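You operate a simulated robot arm through the tools that you are given. There is no shell and no other tool.

The job below is to be done with a simulated robot arm. You get a single attempt, and the scene is never put back.

Task
Drain the coater pan into the waste can and rinse it clear.
Fine: fit the drain nozzle in the can's neck first; rinse with the drain open till the tube is clear; feed and drain valve end shut, the tube empty, nothing spilt.
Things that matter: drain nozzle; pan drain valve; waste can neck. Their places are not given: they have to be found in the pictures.

Only the result counts: the job must be done as asked and must still hold three seconds after the hand-in. Knocking over, shifting, dropping, spilling or breaking anything else fails it.

Robot
A 7-joint arm with a two-finger parallel gripper, fixed in place. Base frame: the origin is on the floor under the middle of its stand, x ahead of it, y to its left, z up. Units: mm, degrees, N and s.
It reaches about 1247 mm from its shoulder. Its first joint turns from -132.0 to 132.0 degrees. Payload 3.91 kg.
The TCP is the grasp point between the finger pads, 30 mm short of the fingertips. In the tool frame z runs along the fingers and y along their closing line. Largest opening 110 mm; finger width 20, thickness 10; the body of the gripper, 48 by 112 mm, starts 55 mm behind the TCP.
Orientation is that of the tool frame in the base frame, as a unit quaternion [x, y, z, w]. With the fingers straight down and closing along the base's y, the tool's x points along the base's -x, its y along +y and its z along -z.

Tools
- The arm moves only by the tool send_rows. Its argument "deltas" is a list that holds one entry, the list of rows, each a list of 7 numbers: the shift along the tool's x, y, z in mm, then the turn, a rotation vector about the tool's x, y, z in degrees, then the closure, from 0 (fully open) to 1 (shut). In form: [[[x, y, z, wx, wy, wz, jaw], ...]]. A call has 1 to 20 rows; each row is the pose to reach, as a shift and turn from the pose commanded when the call began, along the tool's axes at that moment. Each row takes 0.2 s and may step no farther than 50 mm and 8.6 degrees from the row before; otherwise, or with a gripper value out of range, the whole call is refused. Where a pose cannot be reached the arm comes as near as it can. A force on the tool above 90 N (or 10 N above the force at the start of the call, whichever is more), or a blocked arm, ends the call early, and 0.2 s more pass. Each finger travels about 108 mm/s and halts on what it meets, pressing with about 31 N; the grip force reading is that of the motor and also rises with nothing between the fingers. The clock runs only during rows and for 0.2 s after the last one: add rows that repeat a pose to give the fingers time. The reply holds the time, the measured pose of the TCP, the force on the tool along the base axes, the opening and the grip force, in the units named above and with some noise, with the torque about the TCP (base axes, N m) and any sound that the robot's microphone picked up.
- Cameras (640 x 400 px; columns grow to the right, rows downward): "scene" is fixed at [50.7, 653.4, 1488.1]; the picture's right is [-0.50, -0.87, 0.00], its down [-0.44, 0.25, -0.86] and it looks along [0.75, -0.43, -0.51] (base axes); focal length 320 px, centre (320, 200). "wrist" rides on the gripper at [72, 17, -103] in the tool frame; the picture's right is [-0.23, 0.97, 0.00], its down [-0.76, -0.18, -0.62] and it looks along [-0.61, -0.14, 0.78] (tool axes); focal length 222 px, centre (320, 200).
- capture(camera): a new picture of that camera. The clock stands still meanwhile.
- measure_at(camera, pixels): for up to 12 pixels [column, row] of the newest picture of that camera ("zoom" is the newest enlarged one), the place [x, y, z] in the base frame of the surface seen there, good to about 2 mm. The clock stands still meanwhile.
- enlarge(camera, box): a new picture of the part [left, top, right, bottom] of that camera's present view, enlarged. The clock stands still meanwhile.
- job_done(): hands the job in; it is judged then, once.

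Open the gripper and draw the arm clear of the work before you hand the job in, unless the task says otherwise.

The tools are called after "Emit:" as a command line: name --argument value ..., lists and objects as JSON in quotes. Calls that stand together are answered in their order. send_rows: Moves the arm, as the interface text tells. Its arguments: {"type":"object","properties":{"deltas":{"type":"array","items":{"type":"array","items":{"type":"array","items":{"type":"number"}}}}},"required":["deltas"]} The other tools are called the same way: capture (camera) takes a picture; measure_at (camera, pixels) gives the place of the surface under pixels of a picture; enlarge (camera, box) takes an enlarged picture of a part of a camera's view; job_done () hands the job in.

At the start:

```text
time: 0.0
ee_pos: [705.5, 72.8, 1301.3]
orientation: [0.0, 1.0, 0.0, 0.0]
contact_force: [-0.4, 0.1, -0.6]
wrist_torque: [0.04, 0.02, 0.0]
width: 109.7
finger_force: 0.1
```

scene: 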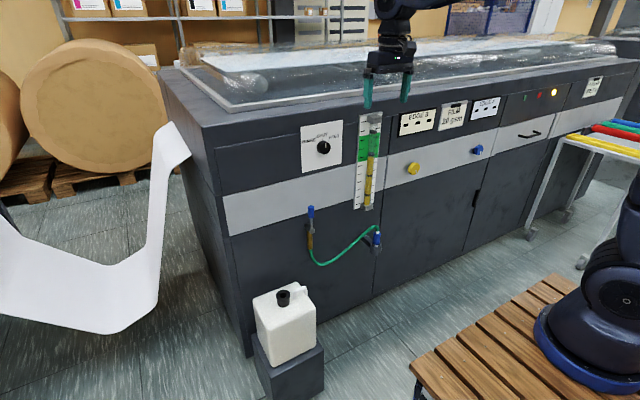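
wrist: 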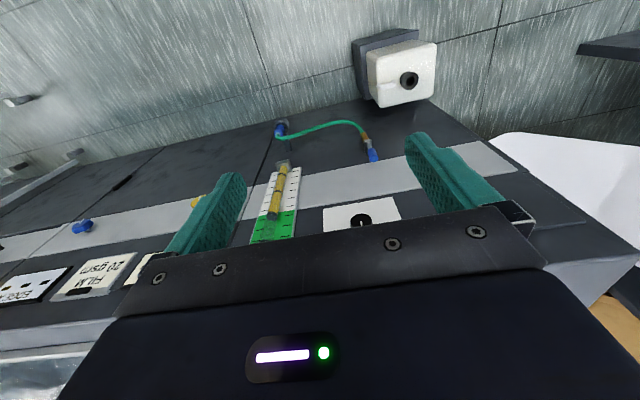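

The scene shows a machine with a sight tube near (370,170), a green hose with a nozzle at (310,225), and a white can with a black neck at (284,297). I'll enlarge these areas to see the details.

Emit:
enlarge --camera "scene" --box '[240, 180, 400, 280]'

Emit:
enlarge --camera "scene" --box '[290, 90, 514, 230]'

Emit:
enlarge --camera "scene" --box '[224, 260, 384, 360]'

```text
4.00 times, centred on (320, 230) of scene
```

zoom: 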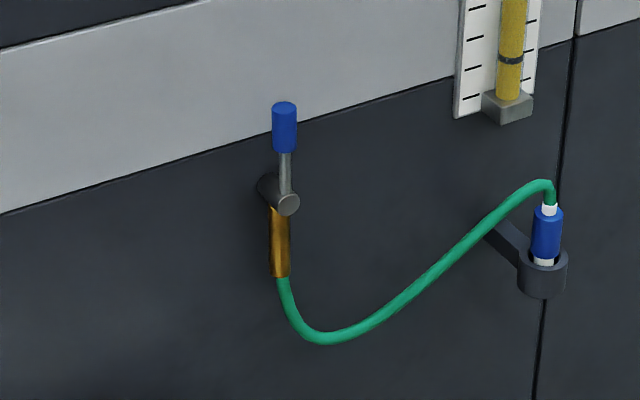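

```text
2.86 times, centred on (402, 160) of scene
```

zoom: 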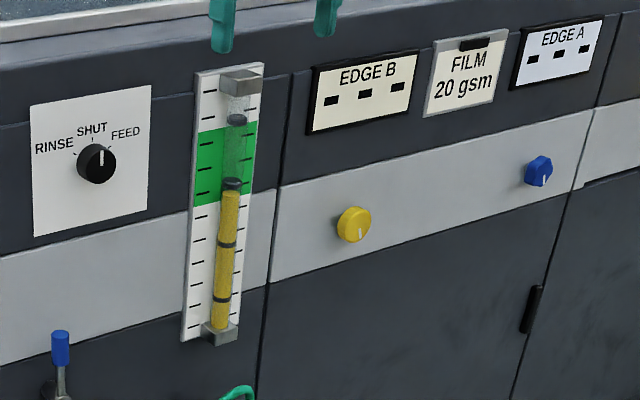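

```text
4.00 times, centred on (304, 310) of scene
```

zoom: 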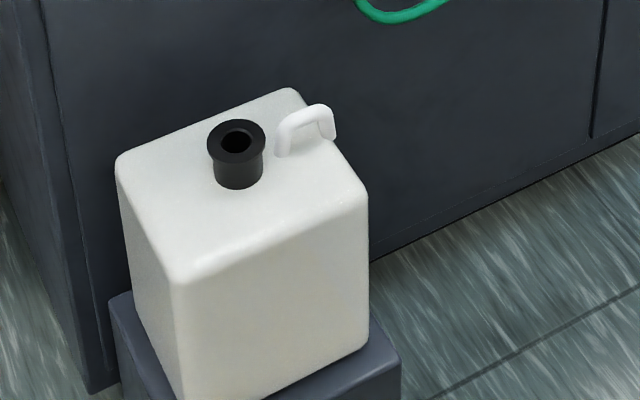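

The drain valve has a blue lever pointing up at (311,212), the hose ends in a blue nozzle parked in a holder ring at (376,240), and a RINSE/SHUT/FEED knob sits at (323,147). I'll zoom in further on the knob and the nozzle to measure them.

Emit:
enlarge --camera "scene" --box '[298, 122, 346, 152]'

Emit:
enlarge --camera "scene" --box '[352, 218, 400, 248]'

```text
13.33 times, centred on (322, 137) of scene
```

zoom: 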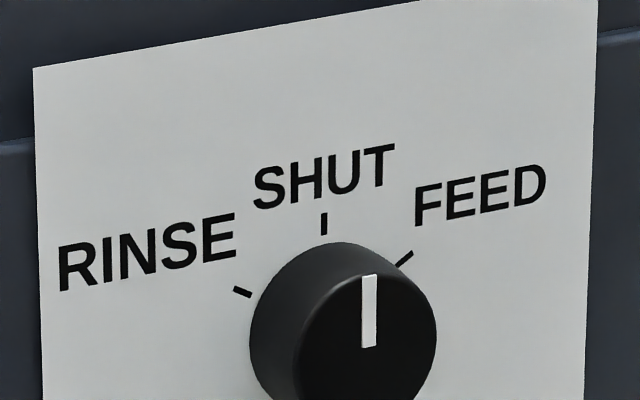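

```text
13.33 times, centred on (376, 233) of scene
```

zoom: 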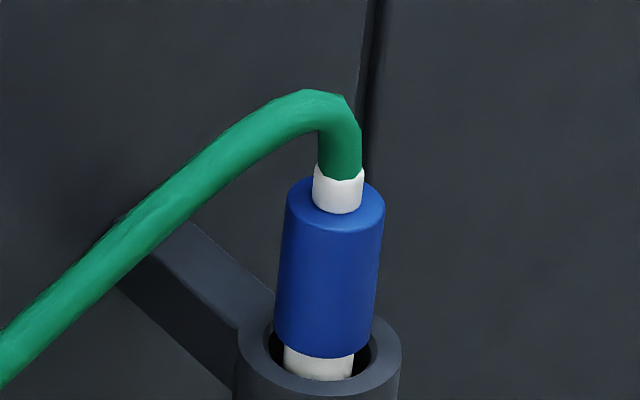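

The knob points at SHUT. I measure points on the nozzle and its holder in this zoom: white collar (340,190), blue body (330,230),(328,290),(320,340), white stem (318,370), ring rim (245,345),(395,350), hose (318,105).

Emit:
measure_at --camera "zoom" --pixels '[[340, 190], [330, 240], [328, 290], [320, 340], [318, 368], [247, 340], [393, 355], [320, 390], [318, 110], [200, 330], [150, 270], [500, 300]]'

Emit:
measure_at --camera "scene" --pixels '[[311, 210], [311, 222], [311, 231], [310, 242], [323, 147], [330, 170], [284, 292], [284, 300], [270, 310], [300, 310], [320, 258], [350, 200]]'

```text
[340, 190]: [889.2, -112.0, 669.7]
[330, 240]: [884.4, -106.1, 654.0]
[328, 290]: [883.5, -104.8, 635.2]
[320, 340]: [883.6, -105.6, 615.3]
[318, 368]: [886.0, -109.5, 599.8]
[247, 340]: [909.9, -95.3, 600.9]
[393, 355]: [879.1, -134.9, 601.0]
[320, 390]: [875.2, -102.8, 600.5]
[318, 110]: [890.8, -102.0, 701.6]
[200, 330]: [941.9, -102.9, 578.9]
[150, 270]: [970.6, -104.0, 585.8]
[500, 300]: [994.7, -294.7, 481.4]
```

```text
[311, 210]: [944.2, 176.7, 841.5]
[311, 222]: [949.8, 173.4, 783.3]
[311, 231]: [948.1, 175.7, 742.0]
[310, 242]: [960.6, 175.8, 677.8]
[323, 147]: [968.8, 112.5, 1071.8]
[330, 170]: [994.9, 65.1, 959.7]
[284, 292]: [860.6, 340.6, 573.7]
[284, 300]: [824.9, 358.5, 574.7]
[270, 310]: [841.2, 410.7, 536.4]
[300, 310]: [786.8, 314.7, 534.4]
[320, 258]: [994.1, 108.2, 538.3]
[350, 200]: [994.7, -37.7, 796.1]
```

The panel face lies at x≈995, and the nozzle axis is near (895,-113) with its blue body at z≈610–662. I zoom in on the valve, the can neck, and the sight tube for more detail.

Emit:
enlarge --camera "scene" --box '[278, 200, 342, 240]'

Emit:
enlarge --camera "scene" --box '[346, 108, 394, 138]'

Emit:
enlarge --camera "scene" --box '[260, 280, 308, 310]'

```text
10.00 times, centred on (310, 220) of scene
```

zoom: 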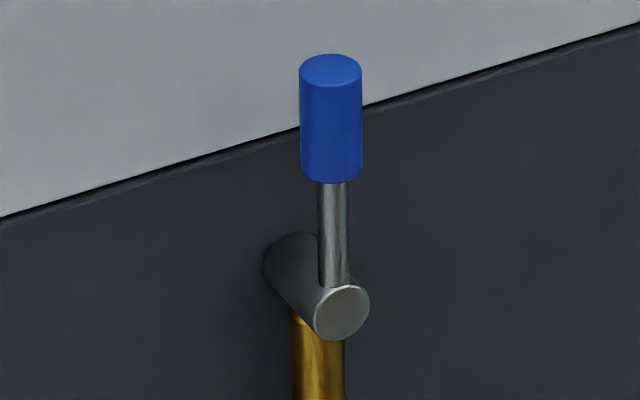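

```text
13.33 times, centred on (370, 123) of scene
```

zoom: 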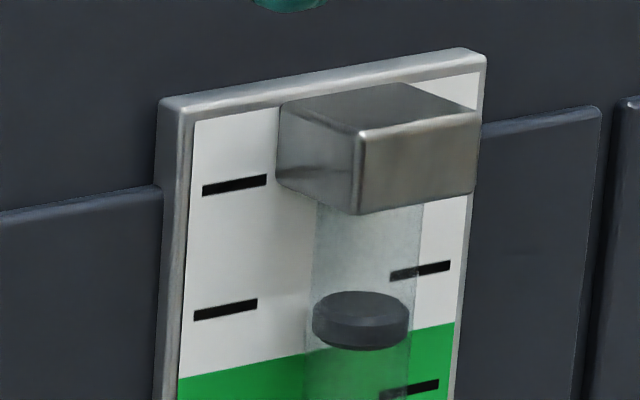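

```text
13.33 times, centred on (284, 295) of scene
```

zoom: 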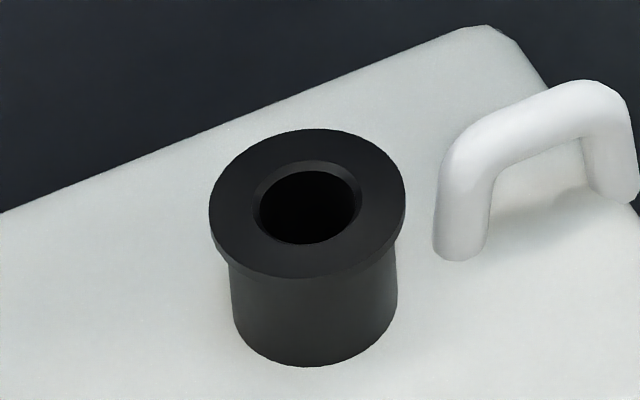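

The neck is a black flanged collar with a hole centred at about (308,203) in the newest zoom. I measure points around the flange, can top and handle.

Emit:
measure_at --camera "zoom" --pixels '[[235, 205], [383, 205], [308, 145], [308, 256], [215, 212], [400, 205], [308, 215], [308, 135], [500, 170], [590, 100], [455, 250], [150, 250]]'

Emit:
measure_at --camera "scene" --pixels '[[254, 302], [296, 284], [315, 312], [268, 335], [257, 340], [300, 360], [322, 350], [275, 390], [618, 230], [590, 325], [540, 290], [400, 68]]'

```text
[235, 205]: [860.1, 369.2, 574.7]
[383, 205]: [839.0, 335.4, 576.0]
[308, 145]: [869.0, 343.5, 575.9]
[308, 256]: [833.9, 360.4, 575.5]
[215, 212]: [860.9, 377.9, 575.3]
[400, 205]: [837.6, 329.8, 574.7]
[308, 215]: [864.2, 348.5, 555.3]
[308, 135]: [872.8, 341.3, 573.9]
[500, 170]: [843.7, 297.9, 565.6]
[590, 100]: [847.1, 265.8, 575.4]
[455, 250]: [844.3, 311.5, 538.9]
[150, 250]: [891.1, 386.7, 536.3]
```

```text
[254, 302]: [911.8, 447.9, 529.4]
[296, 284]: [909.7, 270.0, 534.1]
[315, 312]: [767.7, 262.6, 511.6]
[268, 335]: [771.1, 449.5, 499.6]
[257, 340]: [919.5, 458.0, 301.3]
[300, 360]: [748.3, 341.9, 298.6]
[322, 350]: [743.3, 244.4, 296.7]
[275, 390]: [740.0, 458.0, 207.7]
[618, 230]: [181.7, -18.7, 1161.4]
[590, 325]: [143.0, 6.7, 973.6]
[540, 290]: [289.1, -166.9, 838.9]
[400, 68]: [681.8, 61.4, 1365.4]
```

The neck centre works out to about (850,352.5) with the rim at z≈575.5, and the nozzle axis is near (895.5,-115). I check the table edge in front of the robot, plus the valve lever and knob positions, before moving.

Emit:
measure_at --camera "scene" --pixels '[[415, 352], [548, 276], [425, 360], [480, 312], [470, 395], [311, 206], [311, 214], [313, 231], [305, 228], [382, 262], [376, 252], [369, 246]]'

Emit:
enlarge --camera "scene" --box '[352, 230, 400, 260]'

```text
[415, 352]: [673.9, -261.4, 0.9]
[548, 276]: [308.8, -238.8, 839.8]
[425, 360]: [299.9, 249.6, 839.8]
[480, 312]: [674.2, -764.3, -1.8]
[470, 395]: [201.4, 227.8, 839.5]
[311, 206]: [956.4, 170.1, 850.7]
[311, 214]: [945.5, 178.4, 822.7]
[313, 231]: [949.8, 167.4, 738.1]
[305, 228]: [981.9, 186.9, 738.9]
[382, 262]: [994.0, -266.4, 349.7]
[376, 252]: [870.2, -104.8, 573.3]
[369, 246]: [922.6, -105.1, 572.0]
```

```text
13.33 times, centred on (376, 245) of scene
```

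zoom: 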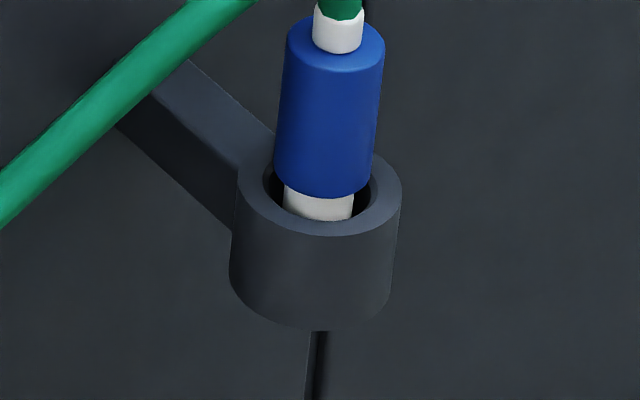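

The nozzle stands vertical in its cup (cup top z≈600, bottom ≈555), so I'll grip the blue body. I measure the hose's path toward the valve so that the fingers clear it.

Emit:
measure_at --camera "scene" --pixels '[[374, 226], [370, 228], [365, 234], [358, 241], [352, 246], [340, 256], [328, 264], [316, 263], [311, 253], [310, 247]]'

Emit:
send_rows --deltas '[[[0, 0, 0, 0, -8.5, 0, 0.35], [0, 0, 0, 0, -17, 0, 0.35], [0, 0, 0, 0, -25.5, 0, 0.35], [0, 0, 0, 0, -34, 0, 0.35], [0, 0, 0, 0, -42.5, 0, 0.35], [0, 0, 0, 0, -51, 0, 0.35], [0, 0, 0, 0, -59.5, 0, 0.35], [0, 0, 0, 0, -60, 0, 0.35]]]'

```text
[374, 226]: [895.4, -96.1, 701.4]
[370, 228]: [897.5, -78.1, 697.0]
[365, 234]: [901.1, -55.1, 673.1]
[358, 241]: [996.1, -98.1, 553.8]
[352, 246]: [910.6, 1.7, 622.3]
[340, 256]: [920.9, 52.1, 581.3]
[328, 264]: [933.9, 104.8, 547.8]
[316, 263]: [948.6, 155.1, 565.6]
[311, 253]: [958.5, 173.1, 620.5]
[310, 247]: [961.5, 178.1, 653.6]
```

```text
time: 1.8
ee_pos: [705.2, 73.7, 1299.8]
orientation: [-0.001, 0.866, 0.001, 0.501]
contact_force: [-0.2, 0.7, -0.4]
wrist_torque: [0.01, -0.02, 0.01]
width: 71.5
finger_force: 0.1
```

The tool is pitched to 60° and the forces are quiet. The hose clears the fingers, so I move down to the pre-approach point (791,-115,703), with the fingers opened 70 mm.

Emit:
send_rows --deltas '[[[36.4, -14.5, 28.7, 0, 0, 0, 0.35], [72.9, -29.0, 57.4, 0, 0, 0, 0.35], [109.3, -43.5, 86.1, 0, 0, 0, 0.35], [145.8, -58.1, 114.8, 0, 0, 0, 0.35], [182.2, -72.6, 143.5, 0, 0, 0, 0.35], [218.6, -87.1, 172.2, 0, 0, 0, 0.35], [255.1, -101.6, 200.9, 0, 0, 0, 0.35], [291.5, -116.1, 229.6, 0, 0, 0, 0.35], [327.9, -130.6, 258.3, 0, 0, 0, 0.35], [364.4, -145.2, 287.0, 0, 0, 0, 0.35], [400.8, -159.7, 315.7, 0, 0, 0, 0.35], [437.3, -174.2, 344.4, 0, 0, 0, 0.35], [473.7, -188.7, 373.1, 0, 0, 0, 0.35], [473.7, -188.7, 373.1, 0, 0, 0, 0.35]]]'

```text
time: 5.0
ee_pos: [828.9, -216.9, 825.5]
orientation: [-0.072, 0.853, -0.108, 0.505]
contact_force: [0.2, -0.2, -0.1]
wrist_torque: [0.0, -0.03, -0.04]
width: 71.3
finger_force: 0.0
out of reach, approached as far as the arm can: row 11, 12, 13, 14
stopped in row 14: the arm was blocked; the commanded pose is now the measured one
```

The arm got stuck at (829,-217,825) with the orientation off, so a joint limit or blocked configuration is likely. I look at the scene and wrist views.

Emit:
capture --camera "scene"

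Emit:
capture --camera "wrist"

```text
taken
```

scene: 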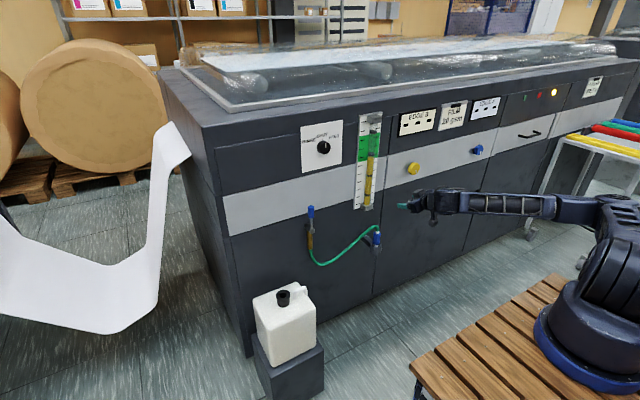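

```text
taken
```

wrist: 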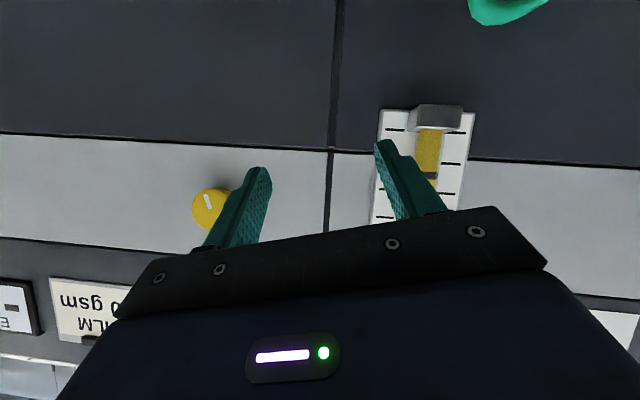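

I enlarge the arm region to understand its configuration.

Emit:
enlarge --camera "scene" --box '[384, 160, 640, 320]'

Emit:
measure_at --camera "scene" --pixels '[[425, 197], [445, 200], [480, 203], [520, 205], [560, 205], [600, 210], [620, 230], [620, 280], [600, 320], [590, 345], [634, 205], [434, 220]]'

```text
2.50 times, centred on (512, 240) of scene
```

zoom: 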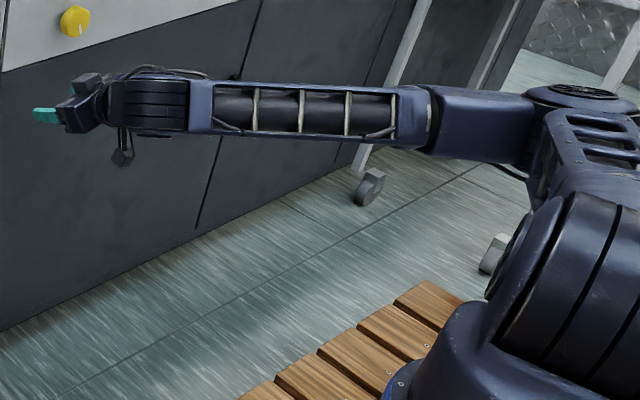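

```text
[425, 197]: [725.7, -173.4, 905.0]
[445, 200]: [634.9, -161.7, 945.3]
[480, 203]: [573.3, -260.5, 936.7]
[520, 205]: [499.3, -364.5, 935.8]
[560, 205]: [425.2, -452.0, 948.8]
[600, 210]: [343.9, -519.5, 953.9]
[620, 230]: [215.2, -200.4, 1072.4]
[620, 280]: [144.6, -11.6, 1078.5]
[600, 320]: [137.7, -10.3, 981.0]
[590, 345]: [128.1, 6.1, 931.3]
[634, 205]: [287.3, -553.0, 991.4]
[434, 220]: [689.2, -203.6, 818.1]
```

The elbow has swung out to the right, around (300,-550,980). I check how close it is to the trolley with the coloured bars on the right.

Emit:
enlarge --camera "scene" --box '[512, 100, 640, 180]'

Emit:
measure_at --camera "scene" --pixels '[[575, 138], [600, 125], [630, 150], [638, 158], [530, 234], [585, 262], [634, 190], [620, 205], [636, 170], [600, 145]]'

```text
5.00 times, centred on (576, 140) of scene
```

zoom: 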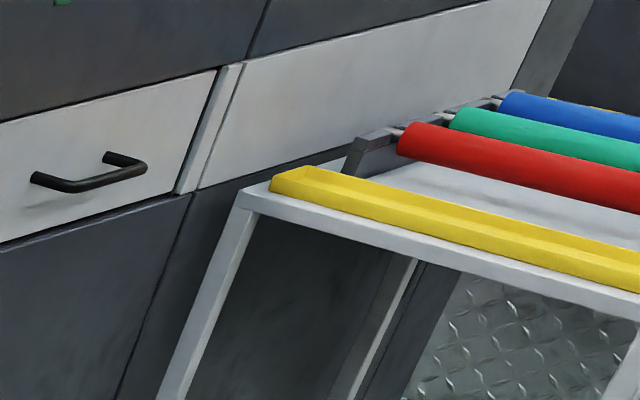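

```text
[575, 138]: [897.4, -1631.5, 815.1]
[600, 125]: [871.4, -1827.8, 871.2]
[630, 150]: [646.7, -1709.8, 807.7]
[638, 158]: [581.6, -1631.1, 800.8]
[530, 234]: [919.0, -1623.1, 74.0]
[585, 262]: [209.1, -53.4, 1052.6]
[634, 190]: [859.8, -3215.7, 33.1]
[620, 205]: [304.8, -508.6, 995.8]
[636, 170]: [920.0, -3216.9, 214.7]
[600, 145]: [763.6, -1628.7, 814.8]
```

The trolley is far away (y≈-1630), so this was a joint limit caused by the elbow folding sideways. I go back up to the start pose with fingers vertical, and will then descend vertically before pitching.

Emit:
send_rows --deltas '[[[-31.5, 12.3, -27.9, -1, 4.7, 0.67, 0.35], [-63, 24.6, -55.7, -2, 9.4, 1.34, 0.35], [-94.6, 36.9, -83.6, -3, 14.1, 2.0, 0.35], [-126.1, 49.2, -111.5, -4, 18.8, 2.7, 0.35], [-157.6, 61.5, -139.3, -5, 23.5, 3.3, 0.35], [-189.1, 73.8, -167.2, -6, 28.2, 4.0, 0.35], [-220.7, 86, -195.1, -7, 32.8, 4.7, 0.35], [-252.2, 98.3, -223, -8, 37.5, 5.4, 0.35], [-283.7, 110.6, -250.8, -9, 42.2, 6.0, 0.35], [-315.2, 122.9, -278.7, -10, 46.9, 6.7, 0.35], [-346.8, 135.2, -306.6, -11, 51.6, 7.4, 0.35], [-378.3, 147.5, -334.4, -12, 56.3, 8.0, 0.35], [-409.8, 159.8, -362.3, -13, 61, 8.7, 0.35], [-409.8, 159.8, -362.3, -13, 61, 8.7, 0.35]]]'

Emit:
capture --camera "scene"

Emit:
capture --camera "wrist"

```text
time: 8.0
ee_pos: [706.6, 70.6, 1300.9]
orientation: [-0.001, 1.0, 0.001, -0.002]
contact_force: [-0.8, 0.1, -0.6]
wrist_torque: [0.03, -0.01, -0.02]
width: 71.2
finger_force: 0.0
```

```text
taken
```

scene: 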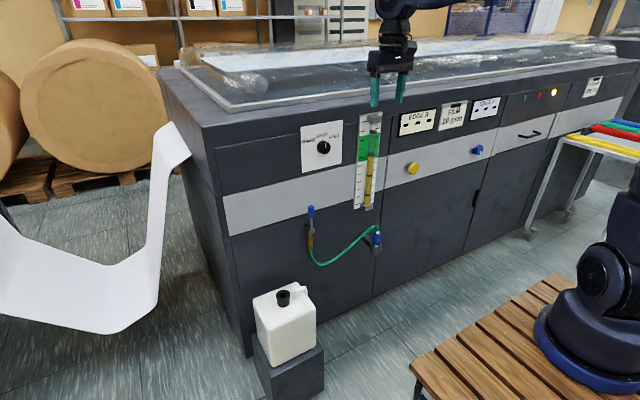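

```text
taken
```

wrist: 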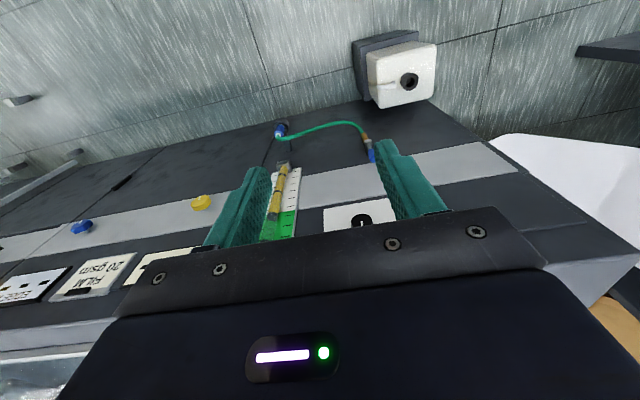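

Back at the start pose. I enlarge the base to see how the shoulder is turned and infer where the elbow is.

Emit:
enlarge --camera "scene" --box '[480, 180, 640, 400]'

Emit:
enlarge --camera "scene" --box '[320, 0, 480, 100]'

```text
1.82 times, centred on (560, 290) of scene
```

zoom: 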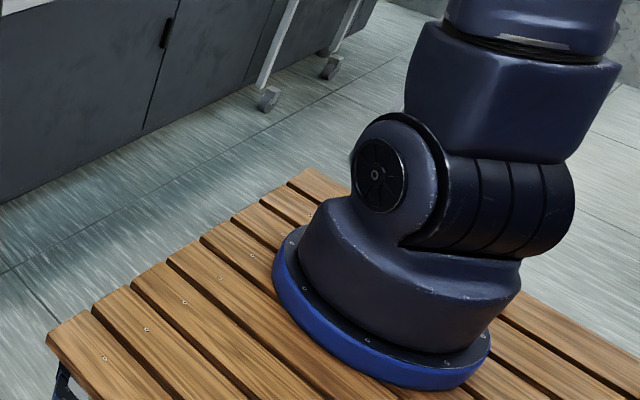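

```text
4.00 times, centred on (400, 50) of scene
```

zoom: 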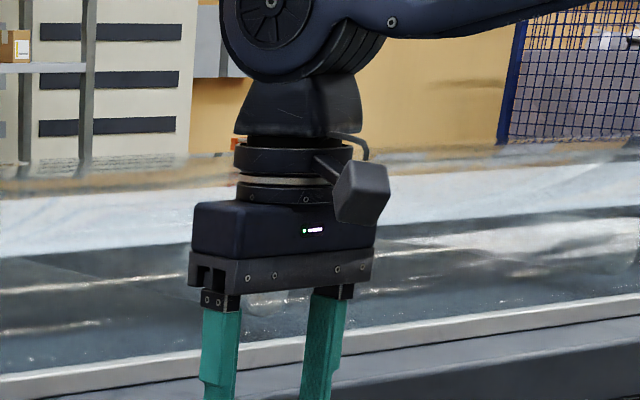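

The elbow now looks to be up in the arm's vertical plane. I descend with the fingers vertical to about (780,-115,850), away from the panel, and will pitch afterwards.

Emit:
send_rows --deltas '[[[-7, -18, 45, 0, 0, 0, 0.35], [-14, -36, 90, 0, 0, 0, 0.35], [-21, -54, 135, 0, 0, 0, 0.35], [-28, -72, 180, 0, 0, 0, 0.35], [-35, -90, 225, 0, 0, 0, 0.35], [-42, -108, 270, 0, 0, 0, 0.35], [-49, -126, 315, 0, 0, 0, 0.35], [-56, -144, 360, 0, 0, 0, 0.35], [-63, -162, 405, 0, 0, 0, 0.35], [-73, -186, 450, 0, 0, 0, 0.35], [-73, -186, 450, 0, 0, 0, 0.35]]]'

Emit:
capture --camera "scene"

```text
refused: row 10 steps farther than a row can; nothing moved
```

```text
taken
```

scene: 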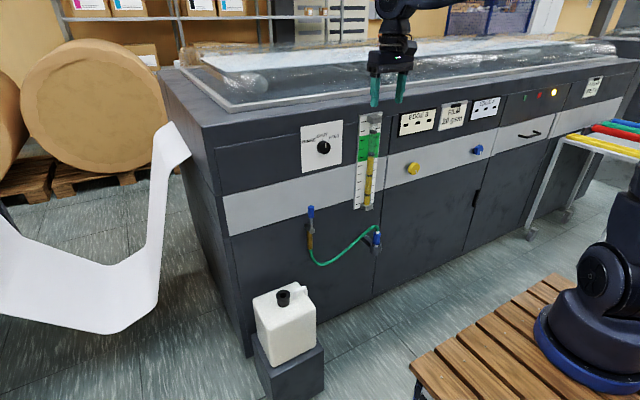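

Row 10 stepped slightly too far, so nothing moved. I resend the vertical descent with smaller steps.

Emit:
send_rows --deltas '[[[-6.6, -16.9, 40.9, 0, 0, 0, 0.35], [-13.3, -33.8, 81.8, 0, 0, 0, 0.35], [-19.9, -50.7, 122.7, 0, 0, 0, 0.35], [-26.5, -67.6, 163.6, 0, 0, 0, 0.35], [-33.2, -84.5, 204.5, 0, 0, 0, 0.35], [-39.8, -101.5, 245.5, 0, 0, 0, 0.35], [-46.5, -118.4, 286.4, 0, 0, 0, 0.35], [-53.1, -135.3, 327.3, 0, 0, 0, 0.35], [-59.7, -152.2, 368.2, 0, 0, 0, 0.35], [-66.4, -169.1, 409.1, 0, 0, 0, 0.35], [-73, -186, 450, 0, 0, 0, 0.35], [-73, -186, 450, 0, 0, 0, 0.35]]]'

Emit:
capture --camera "scene"

```text
time: 10.6
ee_pos: [777.5, -114.1, 852.7]
orientation: [-0.002, 1.0, 0.001, -0.001]
contact_force: [0.4, -0.3, -0.7]
wrist_torque: [-0.01, -0.02, 0.02]
width: 71.4
finger_force: 0.2
```

```text
taken
```

scene: 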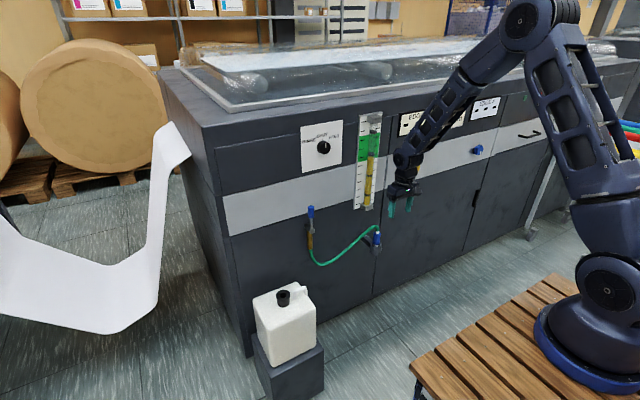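

The elbow is now up, in a good configuration. I lower to the pre-approach point (809,-115,693) while pitching the tool 60° forward.

Emit:
send_rows --deltas '[[[-4, 0, 20, 0, -7.5, 0, 0.35], [-8, 0, 40, 0, -15, 0, 0.35], [-12, 0, 60, 0, -22.5, 0, 0.35], [-16, 0, 80, 0, -30, 0, 0.35], [-20, -0.5, 100, 0, -37.5, 0, 0.35], [-24, -0.7, 120, 0, -45, 0, 0.35], [-28, -0.8, 140, 0, -52.5, 0, 0.35], [-31.5, -1, 160, 0, -60, 0, 0.35], [-31.5, -1, 160, 0, -60, 0, 0.35]]]'

Emit:
capture --camera "scene"

Emit:
capture --camera "wrist"

```text
time: 12.6
ee_pos: [808.1, -114.9, 689.7]
orientation: [0.0, 0.866, 0.001, 0.499]
contact_force: [-0.5, 0.3, 0.3]
wrist_torque: [-0.04, 0.02, 0.01]
width: 71.5
finger_force: 0.0
```

```text
taken
```

scene: 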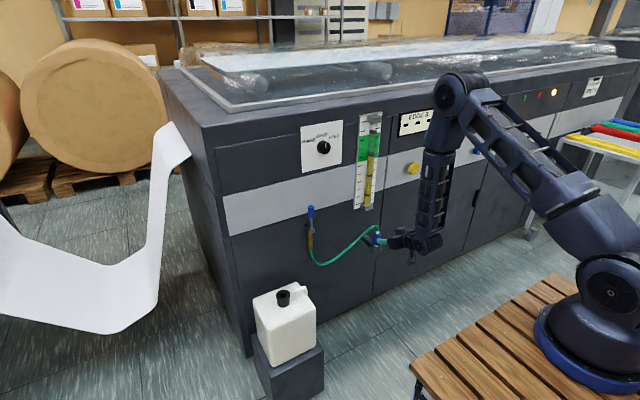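

```text
taken
```

wrist: 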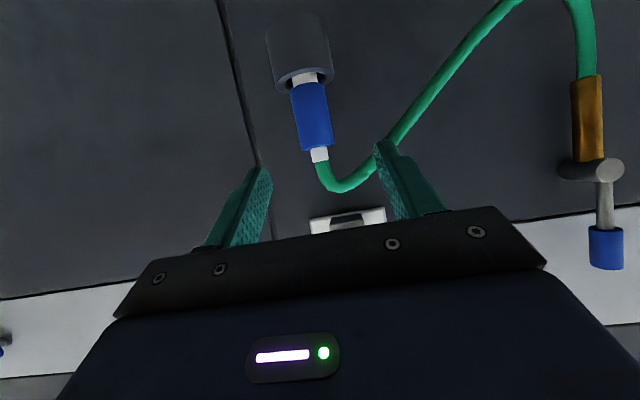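

The pose is exact: the wrist view shows the nozzle at (313,115), roughly between the fingers, with the hose top at (345,185). I measure the nozzle's surface from this view to refine its axis.

Emit:
measure_at --camera "wrist" --pixels '[[310, 100], [314, 120], [316, 140], [300, 120], [327, 120], [319, 155], [305, 79], [275, 78], [330, 72], [302, 84], [345, 188], [300, 45]]'

Emit:
enlarge --camera "wrist" --box '[240, 0, 400, 200]'

```text
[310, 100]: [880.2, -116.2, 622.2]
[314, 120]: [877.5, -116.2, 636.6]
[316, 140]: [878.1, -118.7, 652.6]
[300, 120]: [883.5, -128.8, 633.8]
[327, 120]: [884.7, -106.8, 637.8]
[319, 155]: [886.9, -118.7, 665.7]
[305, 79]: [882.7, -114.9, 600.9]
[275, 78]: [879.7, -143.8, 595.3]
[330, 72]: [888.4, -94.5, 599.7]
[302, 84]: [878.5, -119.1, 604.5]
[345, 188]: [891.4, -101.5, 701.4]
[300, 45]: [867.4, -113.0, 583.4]
```

```text
2.00 times, centred on (320, 100) of wrist
```

zoom: 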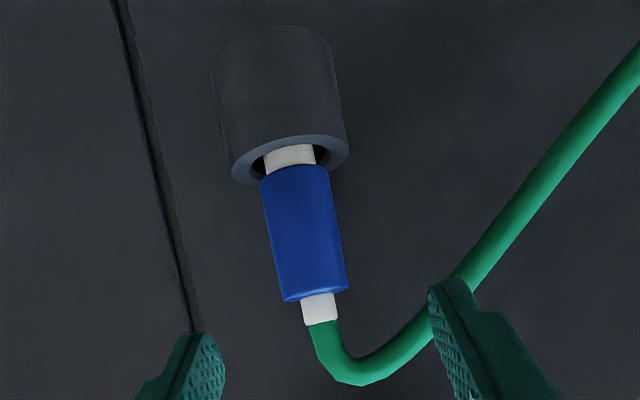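

The nozzle axis refines to about (895,-117), with its blue body from z≈608 to 661. I advance along the tool axis to put the TCP at (895,-117,643), still open.

Emit:
send_rows --deltas '[[[-0.6, -0.4, 20, 0, 0, 0, 0.35], [-1.1, -0.8, 40, 0, 0, 0, 0.35], [-1.7, -1.2, 60, 0, 0, 0, 0.35], [-2.2, -1.6, 80, 0, 0, 0, 0.35], [-2.8, -2, 99, 0, 0, 0, 0.35], [-2.8, -2, 99, 0, 0, 0, 0.35]]]'

Emit:
capture --camera "wrist"

Emit:
enlarge --camera "scene" --box '[336, 200, 432, 260]'

```text
time: 14.0
ee_pos: [896.2, -115.3, 642.1]
orientation: [-0.001, 0.867, 0.001, 0.499]
contact_force: [0.0, -0.6, -0.6]
wrist_torque: [0.02, 0.01, 0.01]
width: 71.6
finger_force: 0.1
```

```text
taken
```

wrist: 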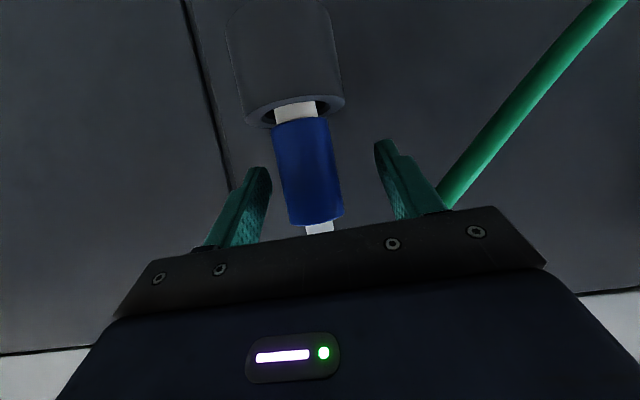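

```text
6.67 times, centred on (384, 230) of scene
```

zoom: 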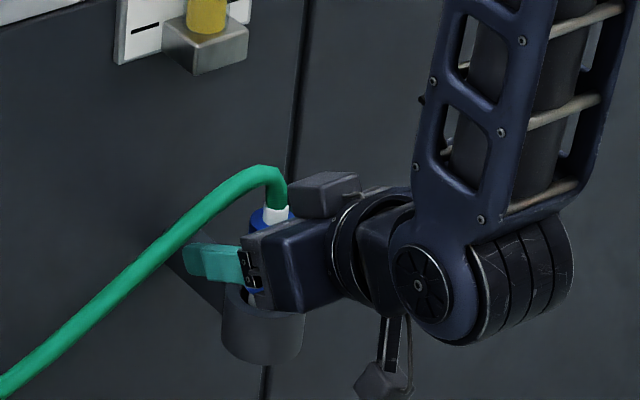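

The nozzle is well between the fingers. I close the gripper on the blue body and hold.

Emit:
send_rows --deltas '[[[0, -1, 0, 0, 0, 0, 0.6], [0, -1, 0, 0, 0, 0, 1], [0, -1, 0, 0, 0, 0, 1], [0, -1, 0, 0, 0, 0, 1]]]'

Emit:
capture --camera "wrist"

```text
time: 15.0
ee_pos: [895.7, -116.9, 643.5]
orientation: [-0.001, 0.867, 0.002, 0.498]
contact_force: [0.4, 0.6, -1.2]
wrist_torque: [-0.04, -0.01, -0.02]
width: 30.6
finger_force: 30.9
```

```text
taken
```

wrist: 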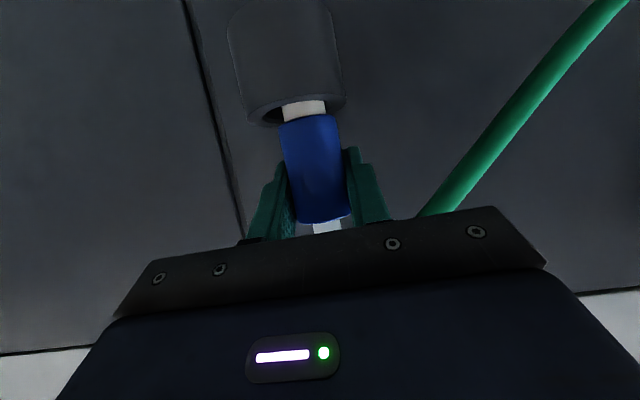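

The nozzle is held at a 30.6 mm width with full grip force. I lift it straight up 100 mm slowly.

Emit:
send_rows --deltas '[[[-8.7, 0, -5, 0, 0, 0, 1], [-17.3, 0, -10, 0, 0, 0, 1], [-26, 0, -15, 0, 0, 0, 1], [-34.6, 0, -20, 0, 0, 0, 1], [-43.3, 0, -25, 0, 0, 0, 1], [-52, 0, -30, 0, 0, 0, 1], [-60.6, 0, -35, 0, 0, 0, 1], [-69.3, 0, -40, 0, 0, 0, 1], [-77.9, 0, -45, 0, 0, 0, 1], [-86.6, 0, -50, 0, 0, 0, 1], [-86.6, 0, -50, 0, 0, 0, 1]]]'

Emit:
capture --camera "wrist"

Emit:
enlarge --camera "scene" --box '[288, 180, 448, 280]'

```text
time: 17.4
ee_pos: [895.4, -115.6, 744.2]
orientation: [-0.002, 0.867, 0.002, 0.498]
contact_force: [0.0, 0.2, -0.8]
wrist_torque: [0.02, -0.03, -0.03]
width: 30.8
finger_force: 30.8
```

```text
taken
```

wrist: 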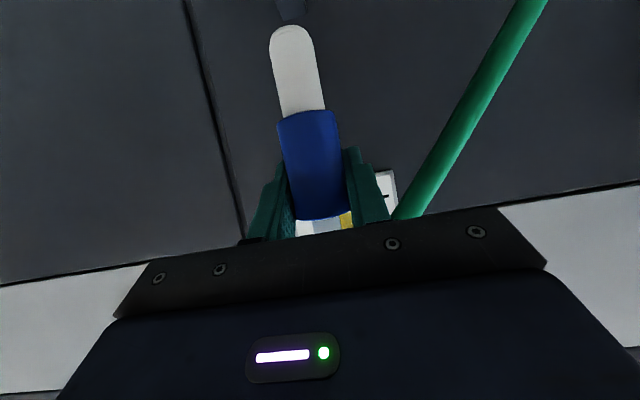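

```text
4.00 times, centred on (368, 230) of scene
```

zoom: 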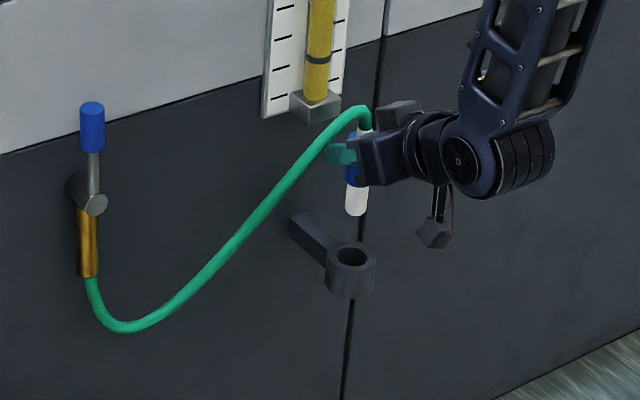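

The nozzle is out of its cup and still vertical. I measure the stem tip, near (293,30) in the wrist view, to learn its length and lean.

Emit:
measure_at --camera "wrist" --pixels '[[292, 32], [294, 45], [298, 75], [302, 105], [280, 75], [316, 75], [307, 125], [315, 165], [320, 205]]'

Emit:
measure_at --camera "zoom" --pixels '[[354, 205], [355, 196], [347, 196], [363, 196], [330, 160], [366, 130], [355, 182], [350, 250], [354, 213], [427, 235]]'

```text
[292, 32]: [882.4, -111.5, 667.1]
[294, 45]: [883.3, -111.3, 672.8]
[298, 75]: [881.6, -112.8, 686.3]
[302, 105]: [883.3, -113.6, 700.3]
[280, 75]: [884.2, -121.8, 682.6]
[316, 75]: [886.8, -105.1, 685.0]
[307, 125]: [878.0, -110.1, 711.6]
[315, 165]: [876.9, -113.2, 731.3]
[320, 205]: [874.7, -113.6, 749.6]
```

```text
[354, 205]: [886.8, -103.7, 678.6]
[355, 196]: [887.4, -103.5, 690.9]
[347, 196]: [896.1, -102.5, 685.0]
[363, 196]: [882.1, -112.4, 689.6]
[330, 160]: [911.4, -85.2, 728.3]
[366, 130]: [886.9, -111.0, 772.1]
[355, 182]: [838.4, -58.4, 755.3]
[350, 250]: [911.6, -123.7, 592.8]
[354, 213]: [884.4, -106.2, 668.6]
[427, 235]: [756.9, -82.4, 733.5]
```

The stem tip is about 80 mm below the TCP and the stem is ~21 mm across. I draw the nozzle back to x≈800 to clear the valve lever, then carry it along +y toward the can at y≈352.

Emit:
send_rows --deltas '[[[15.8, 0, -27.4, 0, 0, 0, 1], [31.7, 0, -54.9, 0, 0, 0, 1], [47.5, 0, -82.3, 0, 0, 0, 1], [48.7, 33.4, -81.6, 0, 0, 0, 1], [50, 66.9, -80.9, 0, 0, 0, 1], [51.2, 100.3, -80.2, 0, 0, 0, 1], [52.4, 133.7, -79.4, 0, 0, 0, 1], [53.7, 167.1, -78.7, 0, 0, 0, 1], [54.9, 200.6, -78, 0, 0, 0, 1], [56.2, 234, -77.3, 0, 0, 0, 1], [56.2, 234, -77.3, 0, 0, 0, 1]]]'

Emit:
capture --camera "scene"

```text
time: 19.8
ee_pos: [801.3, 117.7, 732.6]
orientation: [-0.001, 0.867, 0.001, 0.498]
contact_force: [-0.7, 0.5, -1.3]
wrist_torque: [0.0, 0.03, 0.01]
width: 30.6
finger_force: 30.9
```

```text
taken
```

scene: 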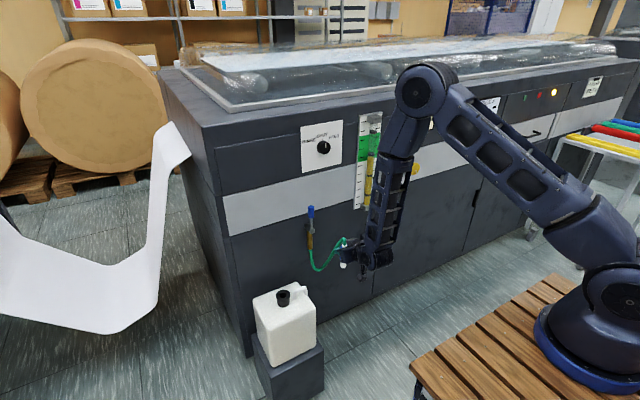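

The carry goes as planned and the hose follows freely. I continue to above the neck at about (848,352,715), leaving the stem tip well above the can.

Emit:
send_rows --deltas '[[[0, 33.5, 0, 0, 0, 0, 1], [0, 67, 0, 0, 0, 0, 1], [0, 100.5, 0, 0, 0, 0, 1], [0, 134, 0, 0, 0, 0, 1], [0, 167.5, 0, 0, 0, 0, 1], [0, 201, 0, 0, 0, 0, 1], [0, 234.5, 0, 0, 0, 0, 1], [-4.6, 234.5, 25.2, 0, 0, 0, 1], [-9.3, 234.5, 50.3, 0, 0, 0, 1], [-9.3, 234.5, 50.3, 0, 0, 0, 1]]]'

Emit:
capture --camera "scene"

Emit:
capture --camera "wrist"

Emit:
enlarge --camera "scene" --box '[240, 220, 352, 290]'

```text
time: 22.0
ee_pos: [847.9, 352.2, 717.2]
orientation: [0.0, 0.867, 0.001, 0.499]
contact_force: [0.7, 0.3, -1.1]
wrist_torque: [0.03, 0.03, 0.01]
width: 30.9
finger_force: 30.8
```

```text
taken
```

scene: 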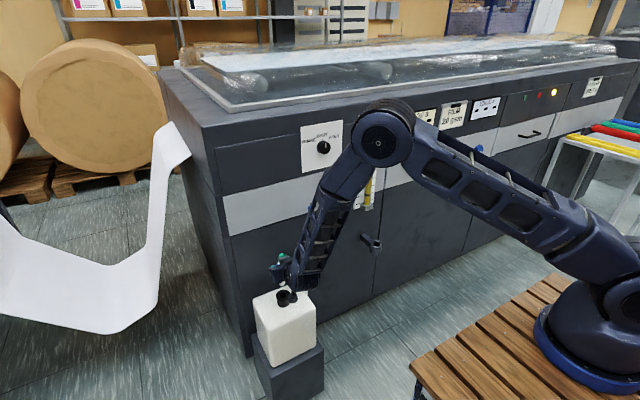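

```text
taken
```

wrist: 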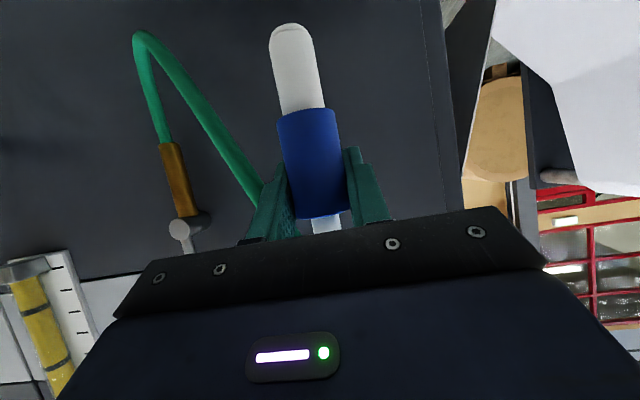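

```text
5.71 times, centred on (296, 255) of scene
```

zoom: 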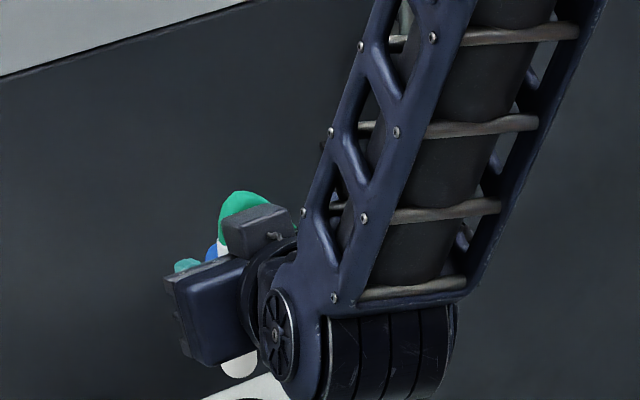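

The wrist view shows the stem, tip near (293,30); the scene view shows the tip at (240,365) in the zoom. I measure both to place the stem axis relative to the neck centre (850,352.5).

Emit:
measure_at --camera "wrist" --pixels '[[292, 30], [293, 40], [277, 50], [312, 50], [297, 70], [280, 85], [319, 85], [303, 105], [285, 140], [342, 140], [313, 160]]'

Emit:
enlarge --camera "scene" --box '[256, 270, 320, 310]'

```text
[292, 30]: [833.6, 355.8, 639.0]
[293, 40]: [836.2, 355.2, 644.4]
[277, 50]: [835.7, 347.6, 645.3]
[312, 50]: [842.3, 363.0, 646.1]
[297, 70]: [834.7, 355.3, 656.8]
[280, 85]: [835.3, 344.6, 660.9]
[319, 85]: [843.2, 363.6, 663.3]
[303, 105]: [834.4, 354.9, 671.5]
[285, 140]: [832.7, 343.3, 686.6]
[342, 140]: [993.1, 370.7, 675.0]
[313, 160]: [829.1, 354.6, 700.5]
```

```text
10.00 times, centred on (288, 290) of scene
```

zoom: 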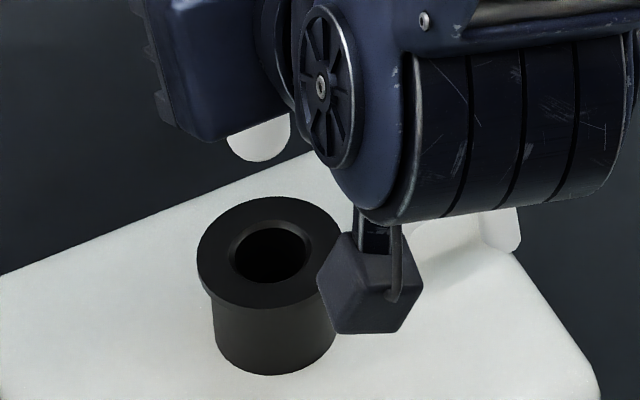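

Both the stem tip (262,150) and the neck hole (270,255) are visible in this zoom. I measure both from the same view for a consistent offset.

Emit:
measure_at --camera "zoom" --pixels '[[262, 145], [260, 158], [235, 142], [286, 140], [270, 128], [215, 250], [320, 240], [268, 210], [268, 295], [300, 215], [225, 285], [310, 280]]'

```text
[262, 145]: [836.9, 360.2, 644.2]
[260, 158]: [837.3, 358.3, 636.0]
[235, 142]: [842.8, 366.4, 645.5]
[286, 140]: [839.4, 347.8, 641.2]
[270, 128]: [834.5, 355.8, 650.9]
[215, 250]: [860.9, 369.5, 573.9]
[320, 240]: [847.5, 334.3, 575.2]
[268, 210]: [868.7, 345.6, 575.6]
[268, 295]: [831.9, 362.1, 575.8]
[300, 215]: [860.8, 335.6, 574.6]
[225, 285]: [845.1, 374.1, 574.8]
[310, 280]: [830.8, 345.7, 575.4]
```

The stem axis sits at about (845.3,354.2) and the neck centre at (850,353), so I shift +4.7 in x and -1.2 in y. Then I lower so the tip is about 15 mm above the rim and re-check.

Emit:
send_rows --deltas '[[[-2.35, -1.2, 4.07, 0, 0, 0, 1], [7.6, -1.2, 9.8, 0, 0, 0, 1], [17.6, -1.2, 15.6, 0, 0, 0, 1], [27.5, -1.2, 21.3, 0, 0, 0, 1], [37.5, -1.2, 27.1, 0, 0, 0, 1], [37.5, -1.2, 27.1, 0, 0, 0, 1]]]'

Emit:
enlarge --camera "scene" --box '[256, 270, 320, 310]'

Emit:
capture --camera "wrist"

```text
time: 23.4
ee_pos: [852.1, 349.5, 670.1]
orientation: [0.0, 0.867, 0.0, 0.498]
contact_force: [0.6, 0.5, -0.8]
wrist_torque: [0.0, 0.0, 0.03]
width: 30.7
finger_force: 31.1
```

```text
10.00 times, centred on (288, 290) of scene
```

zoom: 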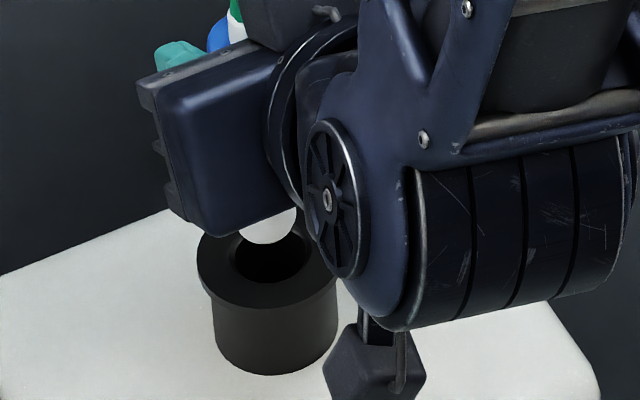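

```text
taken
```

wrist: 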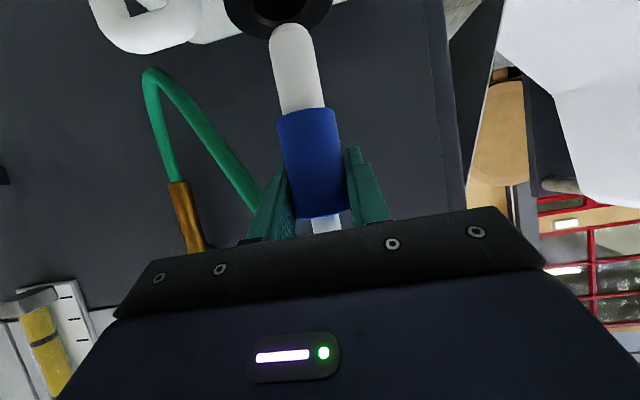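

The wrist view now shows the neck flange (228–330 columns, row ~35) just beyond the stem tip (293,30). I measure both in this view to check alignment.

Emit:
measure_at --camera "wrist" --pixels '[[232, 10], [240, 20], [326, 8], [318, 20], [262, 30], [255, 22], [293, 35], [297, 70], [303, 105], [280, 85], [319, 85], [276, 5]]'

Emit:
measure_at --camera "zoom" --pixels '[[268, 225], [265, 238], [248, 232], [288, 228], [205, 260], [320, 270], [268, 297], [225, 290], [310, 285], [220, 240]]'

Emit:
enlarge --camera "wrist" --box '[200, 0, 380, 120]'

```text
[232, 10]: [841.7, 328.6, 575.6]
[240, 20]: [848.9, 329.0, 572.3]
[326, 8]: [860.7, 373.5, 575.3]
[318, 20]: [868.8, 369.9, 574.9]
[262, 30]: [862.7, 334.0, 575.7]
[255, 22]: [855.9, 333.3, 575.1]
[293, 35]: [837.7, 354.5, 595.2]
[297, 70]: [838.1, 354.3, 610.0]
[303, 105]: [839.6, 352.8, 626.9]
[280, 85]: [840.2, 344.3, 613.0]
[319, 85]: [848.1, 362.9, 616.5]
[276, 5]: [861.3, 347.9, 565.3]
```

```text
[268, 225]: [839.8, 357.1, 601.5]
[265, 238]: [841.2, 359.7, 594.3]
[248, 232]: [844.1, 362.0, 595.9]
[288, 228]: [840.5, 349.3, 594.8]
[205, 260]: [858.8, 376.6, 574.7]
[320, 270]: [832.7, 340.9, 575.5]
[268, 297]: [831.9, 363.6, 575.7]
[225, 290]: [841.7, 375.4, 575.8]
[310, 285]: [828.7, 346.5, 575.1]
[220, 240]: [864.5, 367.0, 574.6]
```

```text
3.33 times, centred on (290, 60) of wrist
```

zoom: 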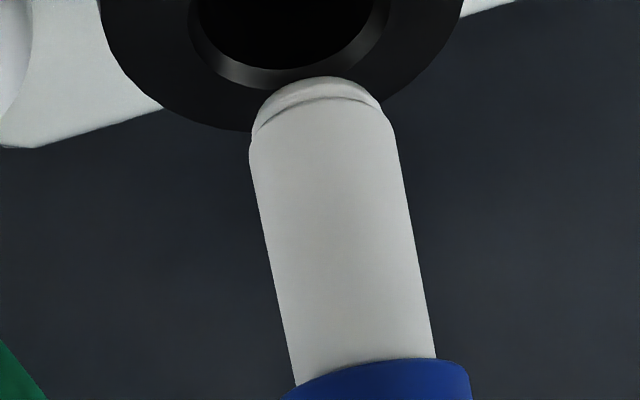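

The stem axis is at about (849,353.2) and the neck at about (850.2,352.6), so it is nearly aligned. I nudge +1 x and -0.5 y, then lower 28 mm in small steps to start entry and check the force.

Emit:
send_rows --deltas '[[[-0.5, -0.5, 0.9, 0, 0, 0, 1], [2.96, -0.5, 2.9, 0, 0, 0, 1], [6.43, -0.5, 4.9, 0, 0, 0, 1], [9.9, -0.5, 6.9, 0, 0, 0, 1], [13.4, -0.5, 8.9, 0, 0, 0, 1], [16.8, -0.5, 10.9, 0, 0, 0, 1], [20.3, -0.5, 12.9, 0, 0, 0, 1], [23.75, -0.5, 14.9, 0, 0, 0, 1]]]'

Emit:
capture --camera "wrist"

Emit:
enlarge --camera "scene" --box '[256, 270, 320, 310]'

```text
time: 25.2
ee_pos: [853.3, 351.6, 643.4]
orientation: [-0.001, 0.867, 0.001, 0.499]
contact_force: [0.1, -0.6, -0.6]
wrist_torque: [-0.01, -0.02, 0.01]
width: 30.7
finger_force: 30.9
```

```text
taken
```

wrist: 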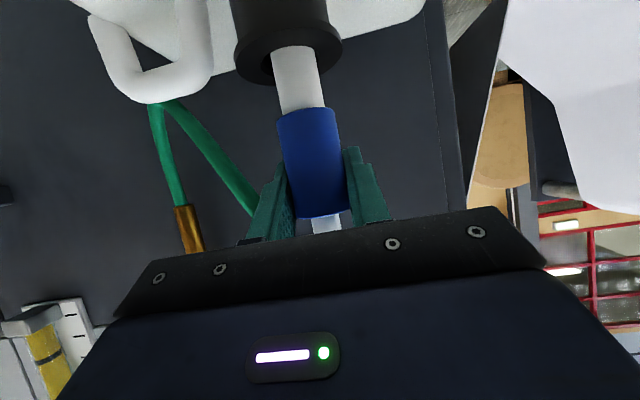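

```text
10.00 times, centred on (288, 290) of scene
```

zoom: 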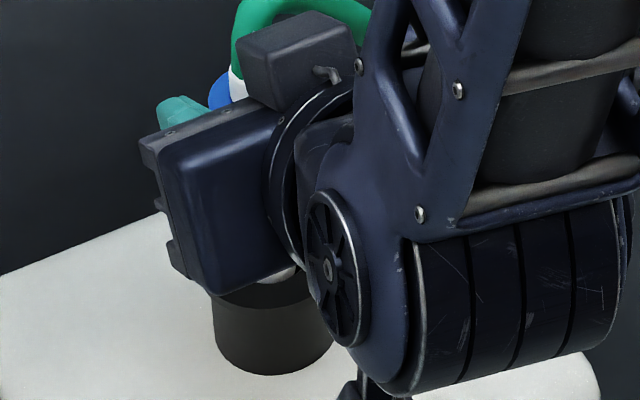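

The stem has entered the neck with no contact force. I continue down 27 mm in small steps.

Emit:
send_rows --deltas '[[[3.46, 0, 2, 0, 0, 0, 1], [6.93, 0, 4, 0, 0, 0, 1], [10.4, 0, 6, 0, 0, 0, 1], [13.9, 0, 8, 0, 0, 0, 1], [17.3, 0, 10, 0, 0, 0, 1], [20.8, 0, 12, 0, 0, 0, 1], [23.4, 0, 13.5, 0, 0, 0, 1]]]'

Emit:
enlarge --camera "wrist" --box '[200, 0, 440, 240]'

```text
time: 26.8
ee_pos: [854.8, 351.1, 618.1]
orientation: [-0.001, 0.867, 0.002, 0.499]
contact_force: [4.7, 2.7, 20.7]
wrist_torque: [0.58, -0.21, 0.18]
width: 30.6
finger_force: 31.1
```

```text
1.67 times, centred on (320, 120) of wrist
```

zoom: 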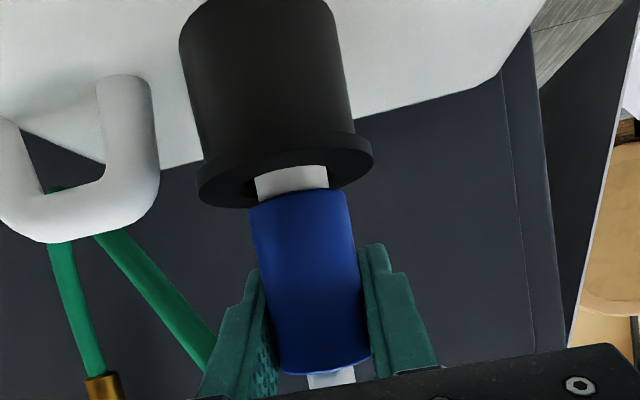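

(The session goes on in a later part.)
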